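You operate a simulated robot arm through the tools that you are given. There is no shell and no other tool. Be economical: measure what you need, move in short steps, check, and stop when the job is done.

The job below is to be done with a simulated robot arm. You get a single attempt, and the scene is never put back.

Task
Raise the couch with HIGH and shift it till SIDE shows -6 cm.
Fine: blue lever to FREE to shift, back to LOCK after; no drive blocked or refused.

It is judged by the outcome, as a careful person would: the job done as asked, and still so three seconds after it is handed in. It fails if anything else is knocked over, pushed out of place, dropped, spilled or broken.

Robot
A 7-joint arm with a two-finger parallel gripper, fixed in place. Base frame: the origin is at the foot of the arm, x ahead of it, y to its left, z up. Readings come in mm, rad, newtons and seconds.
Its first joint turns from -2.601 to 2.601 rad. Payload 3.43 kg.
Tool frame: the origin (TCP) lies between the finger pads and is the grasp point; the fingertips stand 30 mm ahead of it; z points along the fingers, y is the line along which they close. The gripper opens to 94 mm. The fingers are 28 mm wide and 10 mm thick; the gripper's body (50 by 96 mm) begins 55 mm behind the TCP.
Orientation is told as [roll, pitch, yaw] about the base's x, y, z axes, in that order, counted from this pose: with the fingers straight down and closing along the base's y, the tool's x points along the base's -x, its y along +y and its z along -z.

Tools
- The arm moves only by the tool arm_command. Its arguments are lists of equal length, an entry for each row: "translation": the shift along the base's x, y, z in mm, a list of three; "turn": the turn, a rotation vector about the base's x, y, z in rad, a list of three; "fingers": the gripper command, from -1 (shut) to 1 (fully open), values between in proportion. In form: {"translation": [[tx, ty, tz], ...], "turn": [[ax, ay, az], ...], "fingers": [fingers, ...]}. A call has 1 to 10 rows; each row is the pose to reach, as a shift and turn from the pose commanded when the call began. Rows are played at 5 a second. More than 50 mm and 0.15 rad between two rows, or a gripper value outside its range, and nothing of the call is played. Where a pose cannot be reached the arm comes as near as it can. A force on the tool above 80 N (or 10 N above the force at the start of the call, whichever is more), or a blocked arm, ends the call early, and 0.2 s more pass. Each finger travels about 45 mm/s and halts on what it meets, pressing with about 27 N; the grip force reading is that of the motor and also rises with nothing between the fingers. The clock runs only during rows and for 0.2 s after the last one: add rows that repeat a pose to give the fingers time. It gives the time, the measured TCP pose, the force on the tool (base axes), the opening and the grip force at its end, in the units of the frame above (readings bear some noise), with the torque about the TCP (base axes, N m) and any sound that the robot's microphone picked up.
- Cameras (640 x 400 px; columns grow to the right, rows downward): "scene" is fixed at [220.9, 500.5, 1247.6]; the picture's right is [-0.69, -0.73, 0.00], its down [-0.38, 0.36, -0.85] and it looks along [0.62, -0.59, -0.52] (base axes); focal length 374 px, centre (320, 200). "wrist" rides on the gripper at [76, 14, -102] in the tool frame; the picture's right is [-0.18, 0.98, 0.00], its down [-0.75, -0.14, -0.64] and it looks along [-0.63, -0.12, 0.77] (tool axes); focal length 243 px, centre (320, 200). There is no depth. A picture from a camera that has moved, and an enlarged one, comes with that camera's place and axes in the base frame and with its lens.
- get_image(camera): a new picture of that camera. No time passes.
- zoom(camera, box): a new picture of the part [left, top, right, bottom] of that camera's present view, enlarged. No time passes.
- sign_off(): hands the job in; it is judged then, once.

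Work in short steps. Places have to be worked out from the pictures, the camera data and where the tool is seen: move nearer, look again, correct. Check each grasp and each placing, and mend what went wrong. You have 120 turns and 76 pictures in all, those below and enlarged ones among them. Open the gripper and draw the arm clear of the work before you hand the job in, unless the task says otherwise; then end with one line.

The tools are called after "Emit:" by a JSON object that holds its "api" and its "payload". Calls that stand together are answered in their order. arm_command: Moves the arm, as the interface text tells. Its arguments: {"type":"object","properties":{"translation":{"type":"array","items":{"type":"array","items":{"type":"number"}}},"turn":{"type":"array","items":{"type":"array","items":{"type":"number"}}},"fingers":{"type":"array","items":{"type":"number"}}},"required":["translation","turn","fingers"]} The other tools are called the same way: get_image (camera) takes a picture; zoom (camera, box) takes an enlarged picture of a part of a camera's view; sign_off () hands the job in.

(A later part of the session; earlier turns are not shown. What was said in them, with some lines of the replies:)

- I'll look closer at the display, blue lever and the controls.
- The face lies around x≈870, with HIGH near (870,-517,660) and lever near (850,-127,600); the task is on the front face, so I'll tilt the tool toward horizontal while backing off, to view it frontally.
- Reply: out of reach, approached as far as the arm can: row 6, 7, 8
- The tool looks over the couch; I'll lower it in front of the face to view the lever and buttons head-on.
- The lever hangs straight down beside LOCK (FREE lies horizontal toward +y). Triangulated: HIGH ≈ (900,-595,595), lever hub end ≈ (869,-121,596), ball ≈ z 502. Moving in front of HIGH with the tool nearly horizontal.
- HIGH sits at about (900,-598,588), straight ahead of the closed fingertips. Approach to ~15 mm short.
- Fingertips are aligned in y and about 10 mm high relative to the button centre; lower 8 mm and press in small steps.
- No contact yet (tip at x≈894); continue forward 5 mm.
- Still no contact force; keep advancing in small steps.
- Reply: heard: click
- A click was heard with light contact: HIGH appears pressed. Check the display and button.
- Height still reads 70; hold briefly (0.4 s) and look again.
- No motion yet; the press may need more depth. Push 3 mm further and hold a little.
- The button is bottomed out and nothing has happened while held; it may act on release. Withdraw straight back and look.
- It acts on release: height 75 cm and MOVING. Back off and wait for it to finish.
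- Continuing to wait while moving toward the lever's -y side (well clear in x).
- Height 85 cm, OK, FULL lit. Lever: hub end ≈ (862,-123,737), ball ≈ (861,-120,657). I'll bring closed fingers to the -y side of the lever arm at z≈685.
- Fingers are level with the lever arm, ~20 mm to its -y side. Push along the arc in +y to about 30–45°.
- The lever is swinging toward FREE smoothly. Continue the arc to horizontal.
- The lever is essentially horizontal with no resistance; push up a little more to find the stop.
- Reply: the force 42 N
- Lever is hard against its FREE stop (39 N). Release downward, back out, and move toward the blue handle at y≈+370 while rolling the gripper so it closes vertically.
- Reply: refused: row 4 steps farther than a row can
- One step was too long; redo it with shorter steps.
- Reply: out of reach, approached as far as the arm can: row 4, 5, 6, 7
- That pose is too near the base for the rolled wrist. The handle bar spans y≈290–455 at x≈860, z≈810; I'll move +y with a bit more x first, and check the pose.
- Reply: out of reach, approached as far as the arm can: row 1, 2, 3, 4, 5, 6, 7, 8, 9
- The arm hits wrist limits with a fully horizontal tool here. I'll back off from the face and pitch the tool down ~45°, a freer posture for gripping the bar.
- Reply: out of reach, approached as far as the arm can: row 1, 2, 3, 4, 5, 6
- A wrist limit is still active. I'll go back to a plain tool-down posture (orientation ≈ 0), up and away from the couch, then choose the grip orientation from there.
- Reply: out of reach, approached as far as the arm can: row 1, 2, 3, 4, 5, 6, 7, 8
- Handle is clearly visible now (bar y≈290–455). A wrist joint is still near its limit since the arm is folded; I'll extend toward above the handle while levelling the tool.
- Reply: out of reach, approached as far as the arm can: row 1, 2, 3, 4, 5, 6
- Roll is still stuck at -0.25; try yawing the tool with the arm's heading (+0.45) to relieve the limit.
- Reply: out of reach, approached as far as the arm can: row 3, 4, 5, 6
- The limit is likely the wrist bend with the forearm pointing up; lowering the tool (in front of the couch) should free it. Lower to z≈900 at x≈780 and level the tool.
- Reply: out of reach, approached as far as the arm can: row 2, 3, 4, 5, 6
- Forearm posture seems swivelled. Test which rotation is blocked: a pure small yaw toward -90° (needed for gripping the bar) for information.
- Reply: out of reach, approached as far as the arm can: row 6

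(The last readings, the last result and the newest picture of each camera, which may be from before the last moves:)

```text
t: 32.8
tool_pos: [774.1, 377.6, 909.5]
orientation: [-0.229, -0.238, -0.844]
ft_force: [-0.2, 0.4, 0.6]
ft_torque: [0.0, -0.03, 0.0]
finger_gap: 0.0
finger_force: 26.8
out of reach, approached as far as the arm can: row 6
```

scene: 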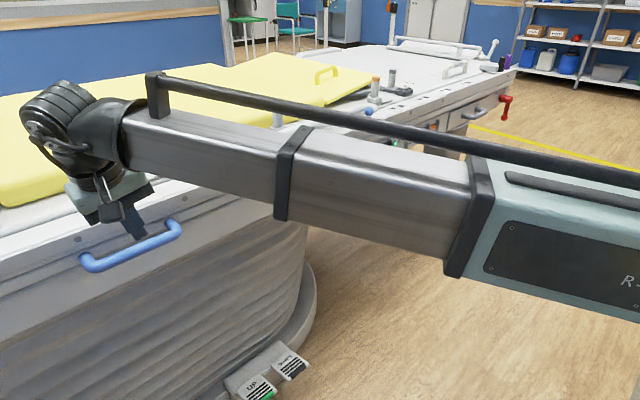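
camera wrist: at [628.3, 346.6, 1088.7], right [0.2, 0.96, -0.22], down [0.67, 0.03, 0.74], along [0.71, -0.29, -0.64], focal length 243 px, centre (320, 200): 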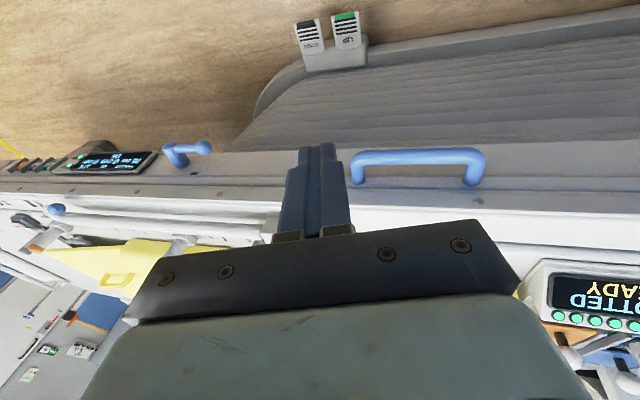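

Yaw works. Tool tilt along y doesn't matter for gripping a bar along y, so continue to yaw ≈ -90° and pitch the tool forward.

Emit:
{"api": "arm_command", "payload": {"translation": [[0, 0, 0], [0, 0, 0], [0, 0, 0], [0, 0, 0], [0, 0, 0], [0, 0, 0]], "turn": [[0, 0, -0.14], [0, 0, -0.28], [0, 0, -0.42], [0, 0, -0.56], [0, 0, -0.7], [0, 0, -0.73]], "fingers": [-0.5, -0.3, -0.1, 0.1, 0.1, 0.1]}}

Emit:
{"api": "arm_command", "payload": {"translation": [[0, 0, 0], [0, 0, 0], [0, 0, 0]], "turn": [[0, -0.14, 0], [0, -0.28, 0], [0, -0.4, 0]], "fingers": [0.1, 0.1, 0.1]}}

Emit:
{"api": "get_image", "payload": {"camera": "wrist"}}

Emit:
{"api": "get_image", "payload": {"camera": "scene"}}

```text
t: 34.2
tool_pos: [786.5, 354.8, 919.5]
orientation: [-0.175, -0.379, -1.512]
ft_force: [0.2, 0.3, -0.4]
ft_torque: [-0.03, 0.01, 0.03]
finger_gap: 51.7
finger_force: 0.2
out of reach, approached as far as the arm can: row 1, 2, 3, 4, 5, 6
```

```text
t: 35.0
tool_pos: [786.8, 354.5, 920.0]
orientation: [0.258, -0.37, -1.671]
ft_force: [-0.3, 0.4, -0.4]
ft_torque: [-0.03, 0.03, 0.03]
finger_gap: 51.8
finger_force: 0.2
```

```text
33 pictures are left
camera wrist: at [786.6, 464.0, 987.7], right [0.94, -0.18, 0.3], down [-0.35, -0.46, 0.82], along [-0.01, -0.87, -0.49], focal length 243 px, centre (320, 200)
```

wrist: 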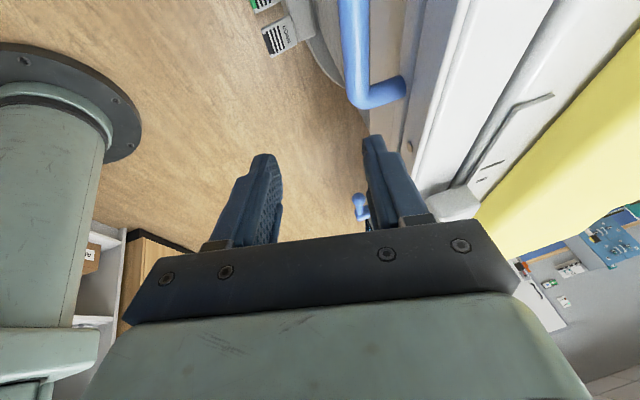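

```text
32 pictures are left
```

scene: 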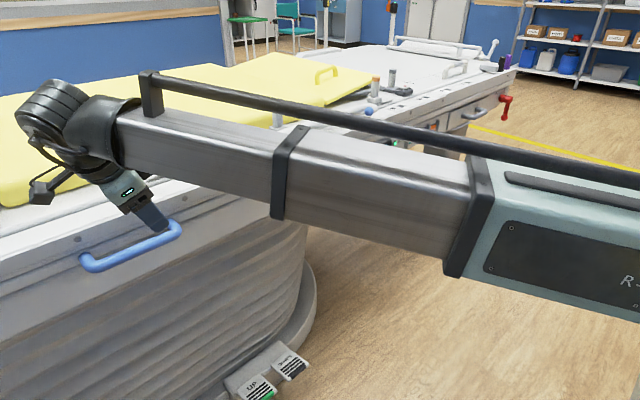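

The forward pitch worked; the gripper now straddles along x as needed. Handle bar estimated at x≈846, z≈815. Pitch 0.2 more and move to a pre-grasp above/front of it.

Emit:
{"api": "arm_command", "payload": {"translation": [[10, 5, 0], [20, 10, -10], [28, 20, -20], [30, 30, -30]], "turn": [[0, -0.1, 0], [0, -0.2, 0], [0, -0.2, 0], [0, -0.2, 0]], "fingers": [0.1, 0.1, 0.1, 0.1]}}

Emit:
{"api": "get_image", "payload": {"camera": "wrist"}}

Emit:
{"api": "zoom", "payload": {"camera": "scene", "box": [40, 160, 240, 285]}}

```text
t: 36.0
tool_pos: [817.3, 385.9, 890.1]
orientation: [0.465, -0.344, -1.745]
ft_force: [-0.6, -0.3, 0.2]
ft_torque: [-0.04, 0.01, -0.01]
finger_gap: 51.7
finger_force: 0.0
```

```text
31 pictures are left
camera wrist: at [803.3, 494.2, 956.6], right [0.86, -0.18, 0.48], down [-0.5, -0.46, 0.73], along [0.09, -0.87, -0.48], focal length 243 px, centre (320, 200)
```

wrist: 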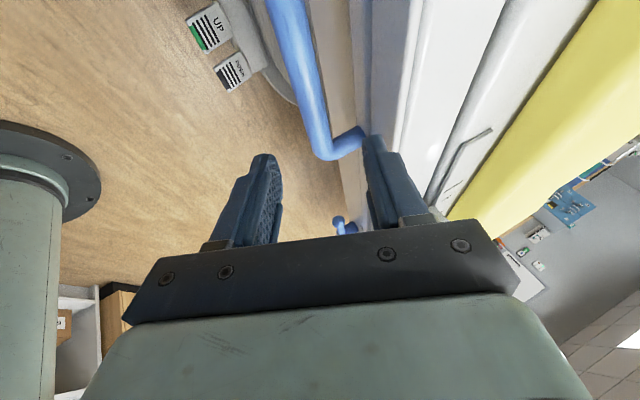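

```text
3.20 times, centred on (140, 222) of scene
camera zoom: at [220.9, 500.5, 1247.6], right [-0.69, -0.73, 0.0], down [-0.38, 0.36, -0.85], along [0.62, -0.59, -0.52], focal length 1195 px, centre (896, 128)
```

zoom: 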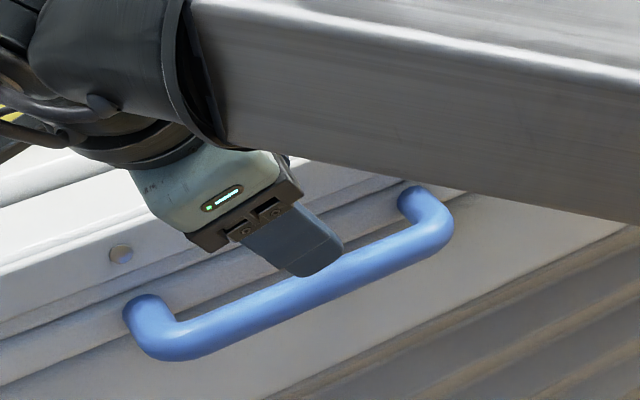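

The bar centre line estimate (x≈848, z≈817) lies on the tool's approach axis. Advance along the approach about 2/3, then look.

Emit:
{"api": "arm_command", "payload": {"translation": [[7, -4, -17], [14, -8, -33], [21, -12, -49]], "turn": [[0, 0, 0], [0, 0, 0], [0, 0, 0]], "fingers": [0.1, 0.1, 0.1]}}

Emit:
{"api": "get_image", "payload": {"camera": "wrist"}}

Emit:
{"api": "zoom", "payload": {"camera": "scene", "box": [40, 160, 240, 285]}}

```text
t: 36.8
tool_pos: [838.4, 373.3, 842.5]
orientation: [0.47, -0.345, -1.746]
ft_force: [0.7, 0.6, 0.9]
ft_torque: [-0.01, -0.01, 0.0]
finger_gap: 51.9
finger_force: 0.0
```

```text
29 pictures are left
camera wrist: at [825.0, 482.4, 908.2], right [0.86, -0.18, 0.48], down [-0.5, -0.46, 0.73], along [0.09, -0.87, -0.48], focal length 243 px, centre (320, 200)
```

wrist: 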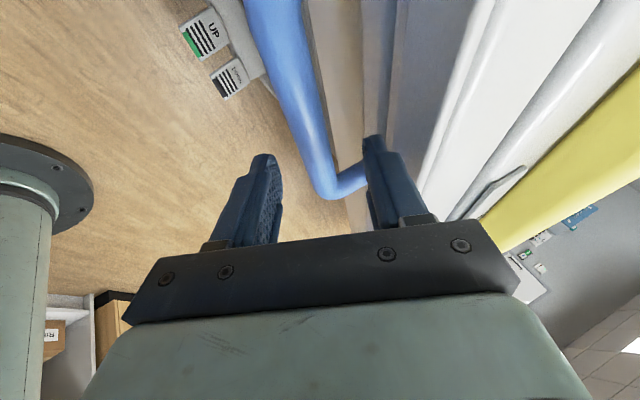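

```text
3.20 times, centred on (140, 222) of scene
camera zoom: at [220.9, 500.5, 1247.6], right [-0.69, -0.73, 0.0], down [-0.38, 0.36, -0.85], along [0.62, -0.59, -0.52], focal length 1195 px, centre (896, 128)
```

zoom: 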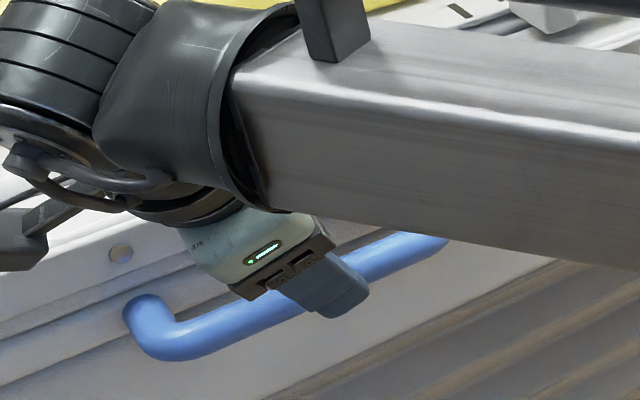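

The bar is centred between the fingers. Advance the remaining ~27 mm and close.

Emit:
{"api": "arm_command", "payload": {"translation": [[5, -3, -12], [10, -6, -24]], "turn": [[0, 0, 0], [0, 0, 0]], "fingers": [0.1, 0.1]}}

Emit:
{"api": "get_image", "payload": {"camera": "wrist"}}

```text
t: 37.4
tool_pos: [848.5, 368.5, 816.8]
orientation: [0.468, -0.344, -1.746]
ft_force: [0.3, -0.3, -0.1]
ft_torque: [-0.01, 0.01, 0.01]
finger_gap: 51.6
finger_force: 0.1
```

```text
27 pictures are left
camera wrist: at [834.0, 476.6, 883.5], right [0.86, -0.18, 0.48], down [-0.5, -0.46, 0.73], along [0.09, -0.87, -0.48], focal length 243 px, centre (320, 200)
```

wrist: 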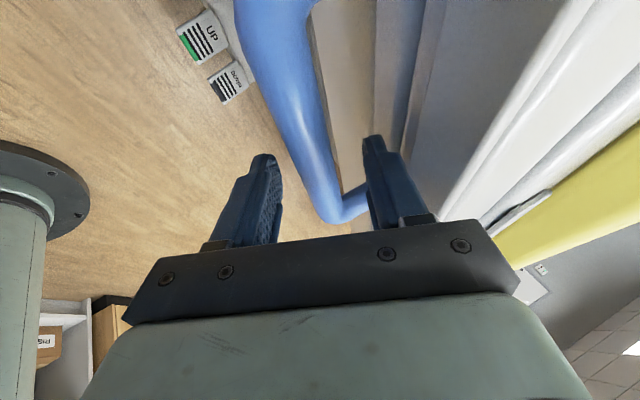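

Bar is between the fingers at grasp depth; close.

Emit:
{"api": "arm_command", "payload": {"translation": [[0, 0, 0], [0, 0, 0], [0, 0, 0], [0, 0, 0]], "turn": [[0, 0, 0], [0, 0, 0], [0, 0, 0], [0, 0, 0]], "fingers": [-0.5, -1, -1, -1]}}

Emit:
{"api": "zoom", "payload": {"camera": "scene", "box": [290, 120, 450, 220]}}

```text
t: 38.4
tool_pos: [848.3, 367.0, 816.3]
orientation: [0.464, -0.344, -1.743]
ft_force: [-8.6, -2.0, -10.3]
ft_torque: [-0.16, 0.34, 0.85]
finger_gap: 21.8
finger_force: 45.1
```

```text
4.00 times, centred on (370, 170) of scene
camera zoom: at [220.9, 500.5, 1247.6], right [-0.69, -0.73, 0.0], down [-0.38, 0.36, -0.85], along [0.62, -0.59, -0.52], focal length 1494 px, centre (120, 320)
```

zoom: 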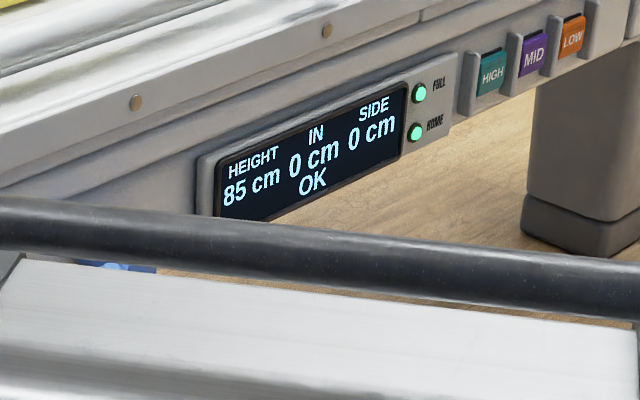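

Grip is solid (21.8 mm bar, 45 N). Test the sense: pull gently 15 mm toward the robot (-x) and read SIDE.

Emit:
{"api": "arm_command", "payload": {"translation": [[-5, 0, 0], [-10, 0, 0], [-15, 0, 0]], "turn": [[0, 0, 0], [0, 0, 0], [0, 0, 0]], "fingers": [-1, -1, -1]}}

Emit:
{"api": "zoom", "payload": {"camera": "scene", "box": [290, 120, 450, 220]}}

```text
t: 39.2
tool_pos: [829.3, 368.0, 816.8]
orientation: [0.461, -0.344, -1.744]
ft_force: [-12.9, 9.1, -4.4]
ft_torque: [-0.23, 0.45, 0.88]
finger_gap: 21.8
finger_force: 45.3
```

```text
4.00 times, centred on (370, 170) of scene
camera zoom: at [220.9, 500.5, 1247.6], right [-0.69, -0.73, 0.0], down [-0.38, 0.36, -0.85], along [0.62, -0.59, -0.52], focal length 1494 px, centre (120, 320)
```

zoom: 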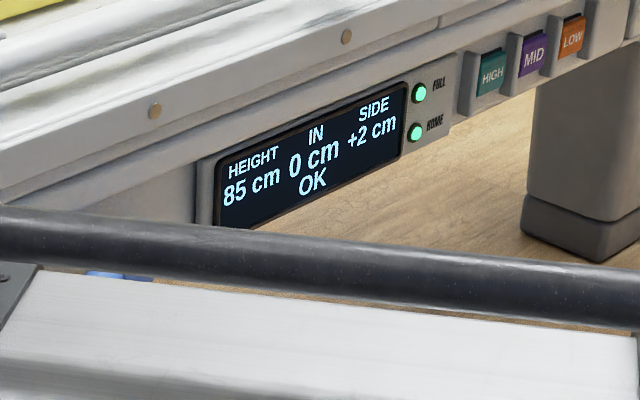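

Pulling gave +2 cm, so -6 cm means pushing away (+x) to x≈908. Push gradually, most of the way.

Emit:
{"api": "arm_command", "payload": {"translation": [[8, 0, 0], [16, 0, 0], [24, 0, 0], [32, 0, 0], [40, 0, 0], [48, 0, 0], [56, 0, 0]], "turn": [[0, 0, 0], [0, 0, 0], [0, 0, 0], [0, 0, 0], [0, 0, 0], [0, 0, 0], [0, 0, 0]], "fingers": [-1, -1, -1, -1, -1, -1, -1]}}

Emit:
{"api": "zoom", "payload": {"camera": "scene", "box": [290, 100, 450, 200]}}

```text
t: 40.8
tool_pos: [892.1, 366.9, 817.0]
orientation: [0.474, -0.344, -1.747]
ft_force: [17.5, 2.5, 9.1]
ft_torque: [0.4, -0.04, 0.96]
finger_gap: 21.7
finger_force: 45.0
```

```text
4.00 times, centred on (370, 150) of scene
camera zoom: at [220.9, 500.5, 1247.6], right [-0.69, -0.73, 0.0], down [-0.38, 0.36, -0.85], along [0.62, -0.59, -0.52], focal length 1494 px, centre (120, 400)
```

zoom: 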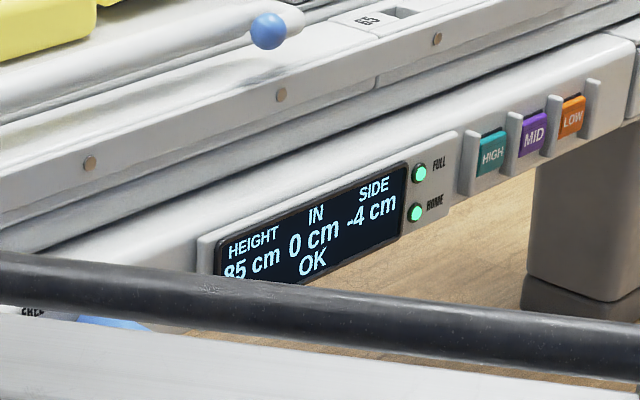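

-4 cm at x=892 (as expected ≈ -4.4). Push 15 mm more.

Emit:
{"api": "arm_command", "payload": {"translation": [[5, 0, 0], [10, 0, 0], [15, 0, 0], [15, 0, 0]], "turn": [[0, 0, 0], [0, 0, 0], [0, 0, 0], [0, 0, 0]], "fingers": [-1, -1, -1, -1]}}

Emit:
{"api": "zoom", "payload": {"camera": "scene", "box": [290, 100, 450, 200]}}

```text
t: 41.8
tool_pos: [905.0, 367.7, 816.4]
orientation: [0.469, -0.343, -1.744]
ft_force: [6.0, 6.1, 2.2]
ft_torque: [-0.07, 0.01, 1.08]
finger_gap: 21.7
finger_force: 44.9
```

```text
4.00 times, centred on (370, 150) of scene
camera zoom: at [220.9, 500.5, 1247.6], right [-0.69, -0.73, 0.0], down [-0.38, 0.36, -0.85], along [0.62, -0.59, -0.52], focal length 1494 px, centre (120, 400)
```

zoom: 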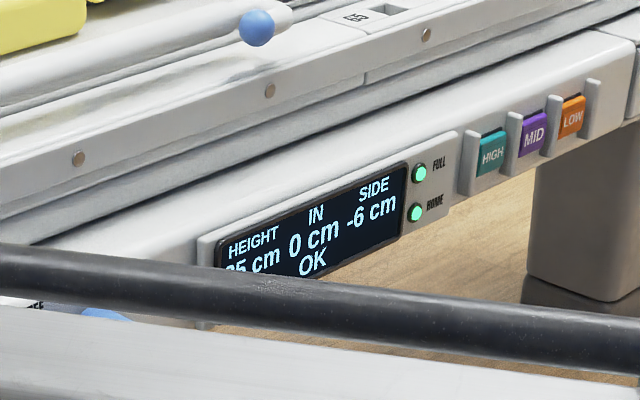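

SIDE reads -6 cm; offset is ≈ -5.7, nudge 3 mm to centre it before releasing.

Emit:
{"api": "arm_command", "payload": {"translation": [[3, 0, 0], [3, 0, 0], [3, 0, 0]], "turn": [[0, 0, 0], [0, 0, 0], [0, 0, 0]], "fingers": [-1, -1, -1]}}

```text
t: 42.6
tool_pos: [905.7, 367.5, 816.2]
orientation: [0.464, -0.343, -1.744]
ft_force: [-14.0, 6.7, 0.8]
ft_torque: [0.48, 0.63, 1.15]
finger_gap: 22.0
finger_force: 45.0
```

Settled at ≈ -5.75 cm. Release and withdraw along the approach axis.

Emit:
{"api": "arm_command", "payload": {"translation": [[0, 0, 0], [0, 0, 0], [0, 0, 0], [-10, 7, 24], [-20, 14, 48], [-32, 20, 74]], "turn": [[0, 0, 0], [0, 0, 0], [0, 0, 0], [0, 0, 0], [0, 0, 0], [0, 0, 0]], "fingers": [0, 0.1, 0.1, 0.1, 0.1, 0.1]}}

Emit:
{"api": "get_image", "payload": {"camera": "scene"}}

Emit:
{"api": "zoom", "payload": {"camera": "scene", "box": [290, 100, 450, 200]}}

```text
t: 44.0
tool_pos: [874.6, 386.8, 889.4]
orientation: [0.465, -0.344, -1.746]
ft_force: [0.6, 1.0, 0.6]
ft_torque: [-0.04, 0.0, -0.02]
finger_gap: 51.8
finger_force: 0.0
```

```text
22 pictures are left
```

scene: 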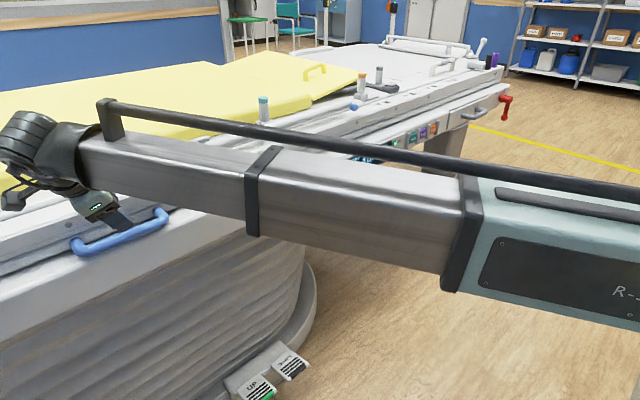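

```text
4.00 times, centred on (370, 150) of scene
camera zoom: at [220.9, 500.5, 1247.6], right [-0.69, -0.73, 0.0], down [-0.38, 0.36, -0.85], along [0.62, -0.59, -0.52], focal length 1494 px, centre (120, 400)
```

zoom: 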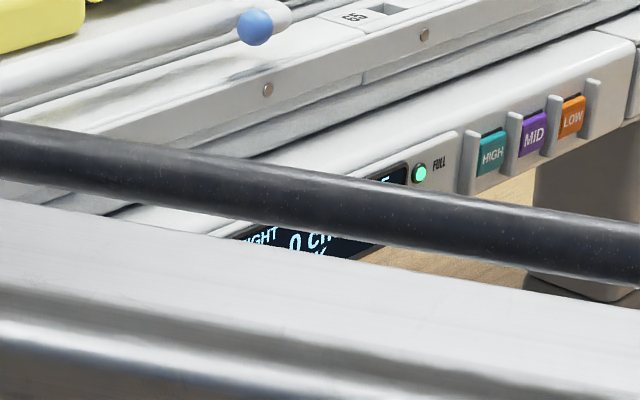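

Released; SIDE was -6. The display/lever frame appears fixed while the top moved, so the lever is still at hub (862,-124,737), ball at y≈-44. Back off and travel to above the lever with closed fingers.

Emit:
{"api": "arm_command", "payload": {"translation": [[-25, -5, 10], [-50, -15, 20], [-60, -55, 25], [-65, -95, 25], [-70, -135, 25], [-70, -175, 25], [-70, -215, 25], [-70, -255, 25]], "turn": [[0, 0, 0], [0, 0, 0], [0, 0, 0], [0, 0, 0], [0, 0, 0], [0, 0, 0], [0, 0, 0], [0, 0, 0]], "fingers": [-0.5, -1, -1, -1, -1, -1, -1, -1]}}

Emit:
{"api": "arm_command", "payload": {"translation": [[0, -40, 0], [0, -80, 0], [0, -120, 0], [0, -160, 0], [0, -190, 0]], "turn": [[0, 0, 0], [0, 0, 0], [0, 0, 0], [0, 0, 0], [0, 0, 0]], "fingers": [-1, -1, -1, -1, -1]}}

Emit:
{"api": "get_image", "payload": {"camera": "scene"}}

Emit:
{"api": "get_image", "payload": {"camera": "wrist"}}

```text
t: 45.8
tool_pos: [803.8, 133.2, 912.1]
orientation: [0.469, -0.343, -1.743]
ft_force: [-0.6, -0.7, -0.7]
ft_torque: [-0.02, 0.0, -0.03]
finger_gap: 0.0
finger_force: 27.2
```

```text
t: 47.0
tool_pos: [803.9, -59.1, 914.1]
orientation: [0.469, -0.343, -1.747]
ft_force: [-0.3, -0.2, -0.1]
ft_torque: [-0.01, -0.01, 0.0]
finger_gap: 0.0
finger_force: 27.2
```

```text
20 pictures are left
```

scene: 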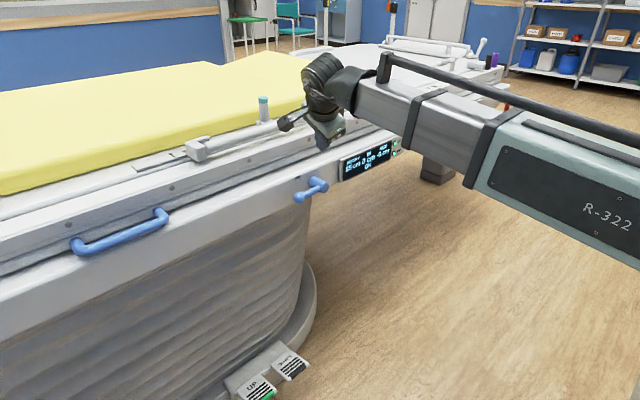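

```text
19 pictures are left
camera wrist: at [788.6, 49.6, 980.5], right [0.86, -0.18, 0.48], down [-0.5, -0.46, 0.73], along [0.09, -0.87, -0.48], focal length 243 px, centre (320, 200)
```

wrist: 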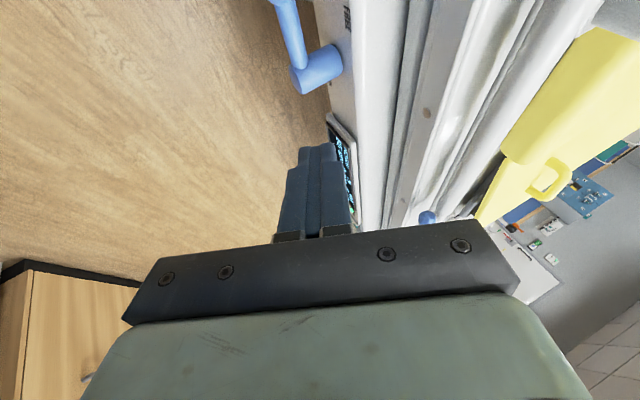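

Clear path. Descend to just above the lever arm.

Emit:
{"api": "arm_command", "payload": {"translation": [[10, 0, -38], [20, 0, -75], [35, 0, -105], [49, -1, -118]], "turn": [[0, 0, 0], [0, 0, 0], [0, 0, 0], [0, 0, 0]], "fingers": [-1, -1, -1, -1]}}

Emit:
{"api": "get_image", "payload": {"camera": "wrist"}}

Emit:
{"api": "zoom", "payload": {"camera": "scene", "box": [240, 130, 400, 230]}}

```text
t: 48.0
tool_pos: [853.3, -59.8, 796.9]
orientation: [0.467, -0.345, -1.745]
ft_force: [-0.1, 0.4, 0.3]
ft_torque: [0.0, 0.03, -0.01]
finger_gap: 0.1
finger_force: 26.9
```

```text
18 pictures are left
camera wrist: at [839.5, 49.5, 863.2], right [0.86, -0.18, 0.48], down [-0.5, -0.46, 0.73], along [0.09, -0.87, -0.48], focal length 243 px, centre (320, 200)
```

wrist: 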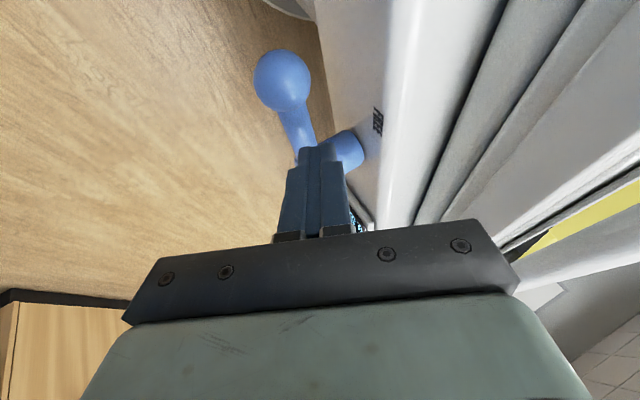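

```text
4.00 times, centred on (320, 180) of scene
camera zoom: at [220.9, 500.5, 1247.6], right [-0.69, -0.73, 0.0], down [-0.38, 0.36, -0.85], along [0.62, -0.59, -0.52], focal length 1494 px, centre (320, 280)
```

zoom: 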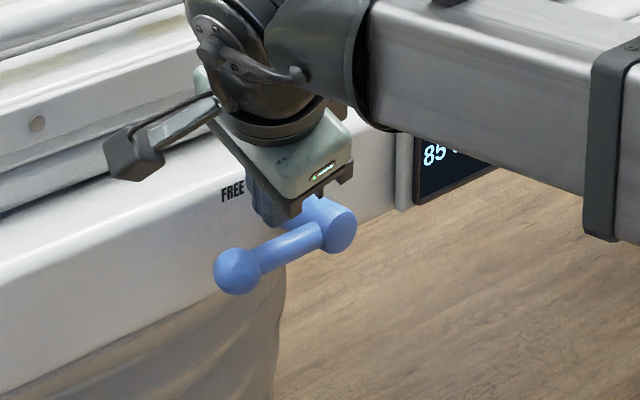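

Fingertip is ~25 mm directly above the lever arm (arm x≈869). Push it down along the arc toward LOCK, first to ~30°.

Emit:
{"api": "arm_command", "payload": {"translation": [[4, -1, -24], [4, 2, -39], [4, 1, -54], [4, -4, -68], [4, -13, -81]], "turn": [[0, 0, 0], [0, 0, 0], [0, 0, 0], [0, 0, 0], [0, 0, 0]], "fingers": [-1, -1, -1, -1, -1]}}

Emit:
{"api": "zoom", "payload": {"camera": "scene", "box": [240, 150, 400, 250]}}

Emit:
{"api": "get_image", "payload": {"camera": "wrist"}}

```text
t: 49.2
tool_pos: [857.6, -71.2, 715.7]
orientation: [0.468, -0.344, -1.744]
ft_force: [0.6, 0.6, 0.1]
ft_torque: [0.0, -0.01, 0.02]
finger_gap: 0.0
finger_force: 26.6
```

```text
4.00 times, centred on (320, 200) of scene
camera zoom: at [220.9, 500.5, 1247.6], right [-0.69, -0.73, 0.0], down [-0.38, 0.36, -0.85], along [0.62, -0.59, -0.52], focal length 1494 px, centre (320, 200)
```

zoom: 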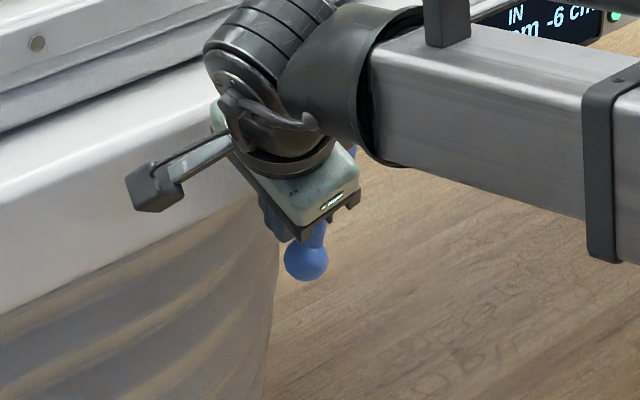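

```text
15 pictures are left
camera wrist: at [843.9, 37.2, 782.1], right [0.86, -0.18, 0.48], down [-0.5, -0.46, 0.73], along [0.09, -0.87, -0.48], focal length 243 px, centre (320, 200)
```

wrist: 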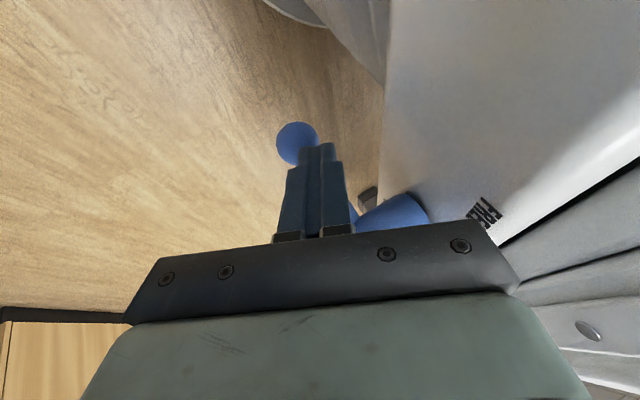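

Lever now ~30° from vertical with no trouble. Finish the arc to vertical (LOCK).

Emit:
{"api": "arm_command", "payload": {"translation": [[0, -7, -5], [0, -14, -10], [0, -21, -14], [0, -27, -18]], "turn": [[0, 0, 0], [0, 0, 0], [0, 0, 0], [0, 0, 0]], "fingers": [-1, -1, -1, -1]}}

Emit:
{"api": "get_image", "payload": {"camera": "wrist"}}

```text
t: 50.1
tool_pos: [860.7, -86.3, 700.2]
orientation: [0.473, -0.324, -1.737]
ft_force: [0.4, 12.1, -0.6]
ft_torque: [0.35, -0.17, 0.05]
finger_gap: 0.1
finger_force: 26.9
stopped in row 4: the force on the tool passed its limit at 98 N (the readings are from after the stop); the commanded pose is now the measured one
```

```text
14 pictures are left
camera wrist: at [844.4, 21.2, 769.5], right [0.86, -0.18, 0.48], down [-0.5, -0.48, 0.72], along [0.1, -0.86, -0.5], focal length 243 px, centre (320, 200)
```

wrist: 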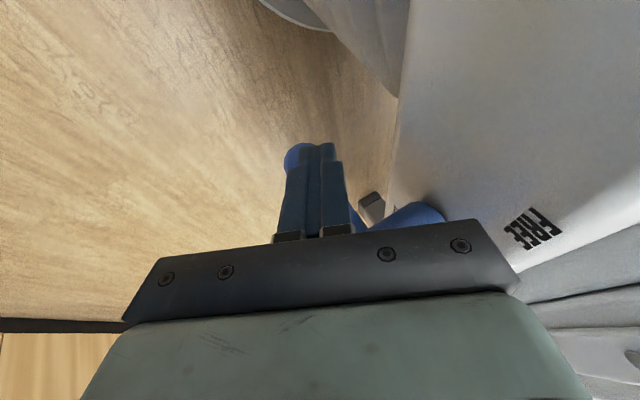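

A firm stop (98 N) at y≈-87: either the lever's LOCK stop or the gripper touching the hub. Back off in +y and view the lever.

Emit:
{"api": "arm_command", "payload": {"translation": [[0, 20, 5], [-10, 45, 20], [-40, 70, 40], [-70, 90, 65]], "turn": [[0, 0, 0], [0, 0, 0], [0, 0, 0], [0, 0, 0]], "fingers": [-1, -1, -1, -1]}}

Emit:
{"api": "zoom", "payload": {"camera": "scene", "box": [240, 130, 440, 255]}}

Emit:
{"api": "get_image", "payload": {"camera": "wrist"}}

```text
t: 51.1
tool_pos: [789.6, 3.8, 766.4]
orientation: [0.473, -0.327, -1.739]
ft_force: [1.0, -0.2, -0.3]
ft_torque: [0.02, 0.05, 0.04]
finger_gap: 0.0
finger_force: 27.1
```

```text
3.20 times, centred on (340, 192) of scene
camera zoom: at [220.9, 500.5, 1247.6], right [-0.69, -0.73, 0.0], down [-0.38, 0.36, -0.85], along [0.62, -0.59, -0.52], focal length 1195 px, centre (256, 224)
```

zoom: 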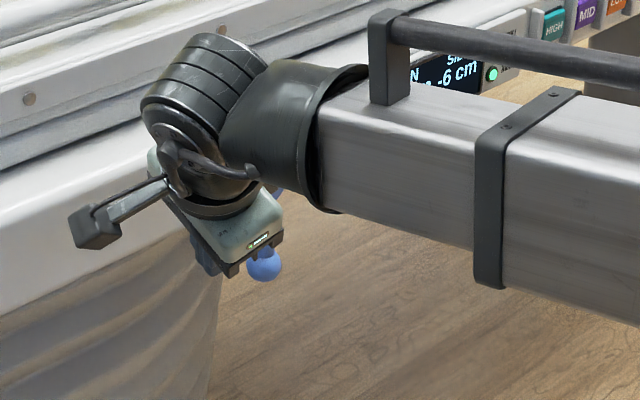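

```text
12 pictures are left
camera wrist: at [773.0, 112.4, 834.2], right [0.86, -0.18, 0.48], down [-0.5, -0.47, 0.72], along [0.1, -0.86, -0.49], focal length 243 px, centre (320, 200)
```

wrist: 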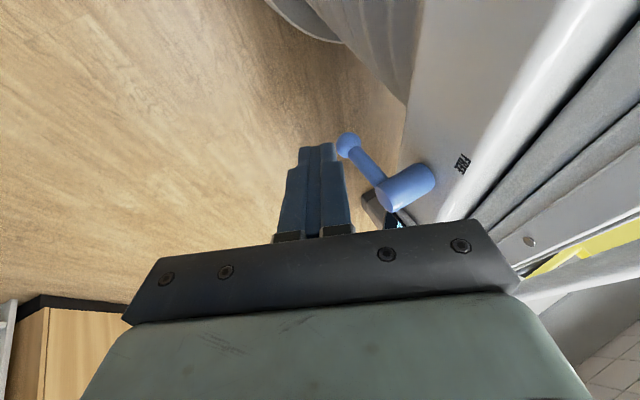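

Ball is at scene pixel (322.5, 212), matching its original LOCK position (322.5, 213). Withdraw the arm up and away and verify everything.

Emit:
{"api": "arm_command", "payload": {"translation": [[-15, -20, 40], [-30, -50, 75], [-45, -85, 105], [-50, -125, 130], [-50, -165, 150], [-50, -205, 165], [-50, -245, 175], [-50, -285, 180]], "turn": [[0, 0, 0], [0, 0, 0], [0, 0, 0], [0, 0, 0], [0, 0, 0], [0, 0, 0], [0, 0, 0], [0, 0, 0]], "fingers": [-1, 0, 0.5, 1, 1, 1, 1, 1]}}

Emit:
{"api": "get_image", "payload": {"camera": "scene"}}

Emit:
{"api": "zoom", "payload": {"camera": "scene", "box": [260, 130, 420, 230]}}

```text
t: 52.9
tool_pos: [741.4, -268.1, 945.2]
orientation: [0.471, -0.36, -1.758]
ft_force: [-0.2, 0.6, 0.8]
ft_torque: [0.01, -0.03, 0.02]
finger_gap: 93.9
finger_force: 0.0
out of reach, approached as far as the arm can: row 7, 8
```

```text
11 pictures are left
```

scene: 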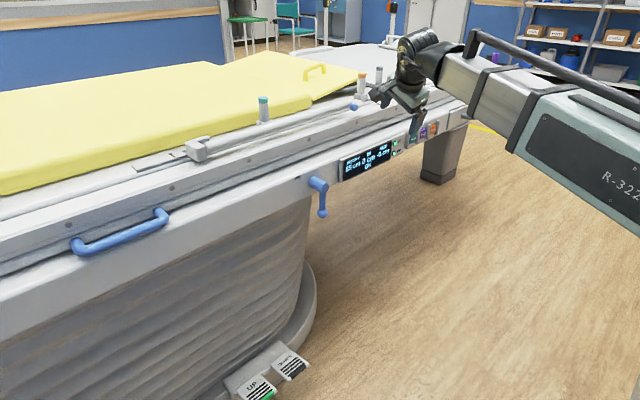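

```text
4.00 times, centred on (340, 180) of scene
camera zoom: at [220.9, 500.5, 1247.6], right [-0.69, -0.73, 0.0], down [-0.38, 0.36, -0.85], along [0.62, -0.59, -0.52], focal length 1494 px, centre (240, 280)
```

zoom: 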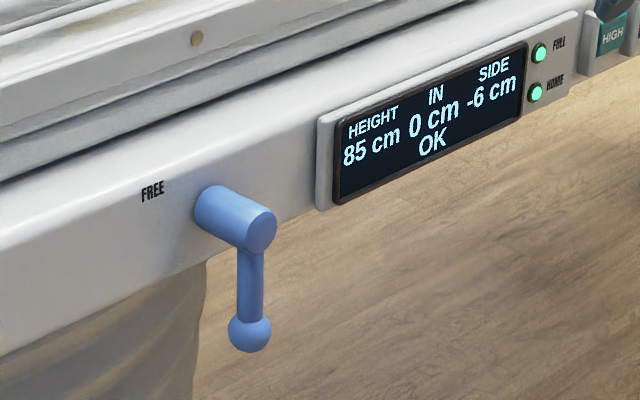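

Display shows 85 cm, IN 0, SIDE -6 cm, OK; the lever hangs at its LOCK position exactly as at the start, and the arm is clear with the gripper open. Handing in.

Emit:
{"api": "sign_off", "payload": {}}

```text
The job is handed in.
```

The couch is raised with HIGH to 85 cm and shifted to SIDE -6 cm, the blue lever is back at LOCK, and the display shows OK with the arm clear; while finding which way was minus I first pulled it to +2 cm.
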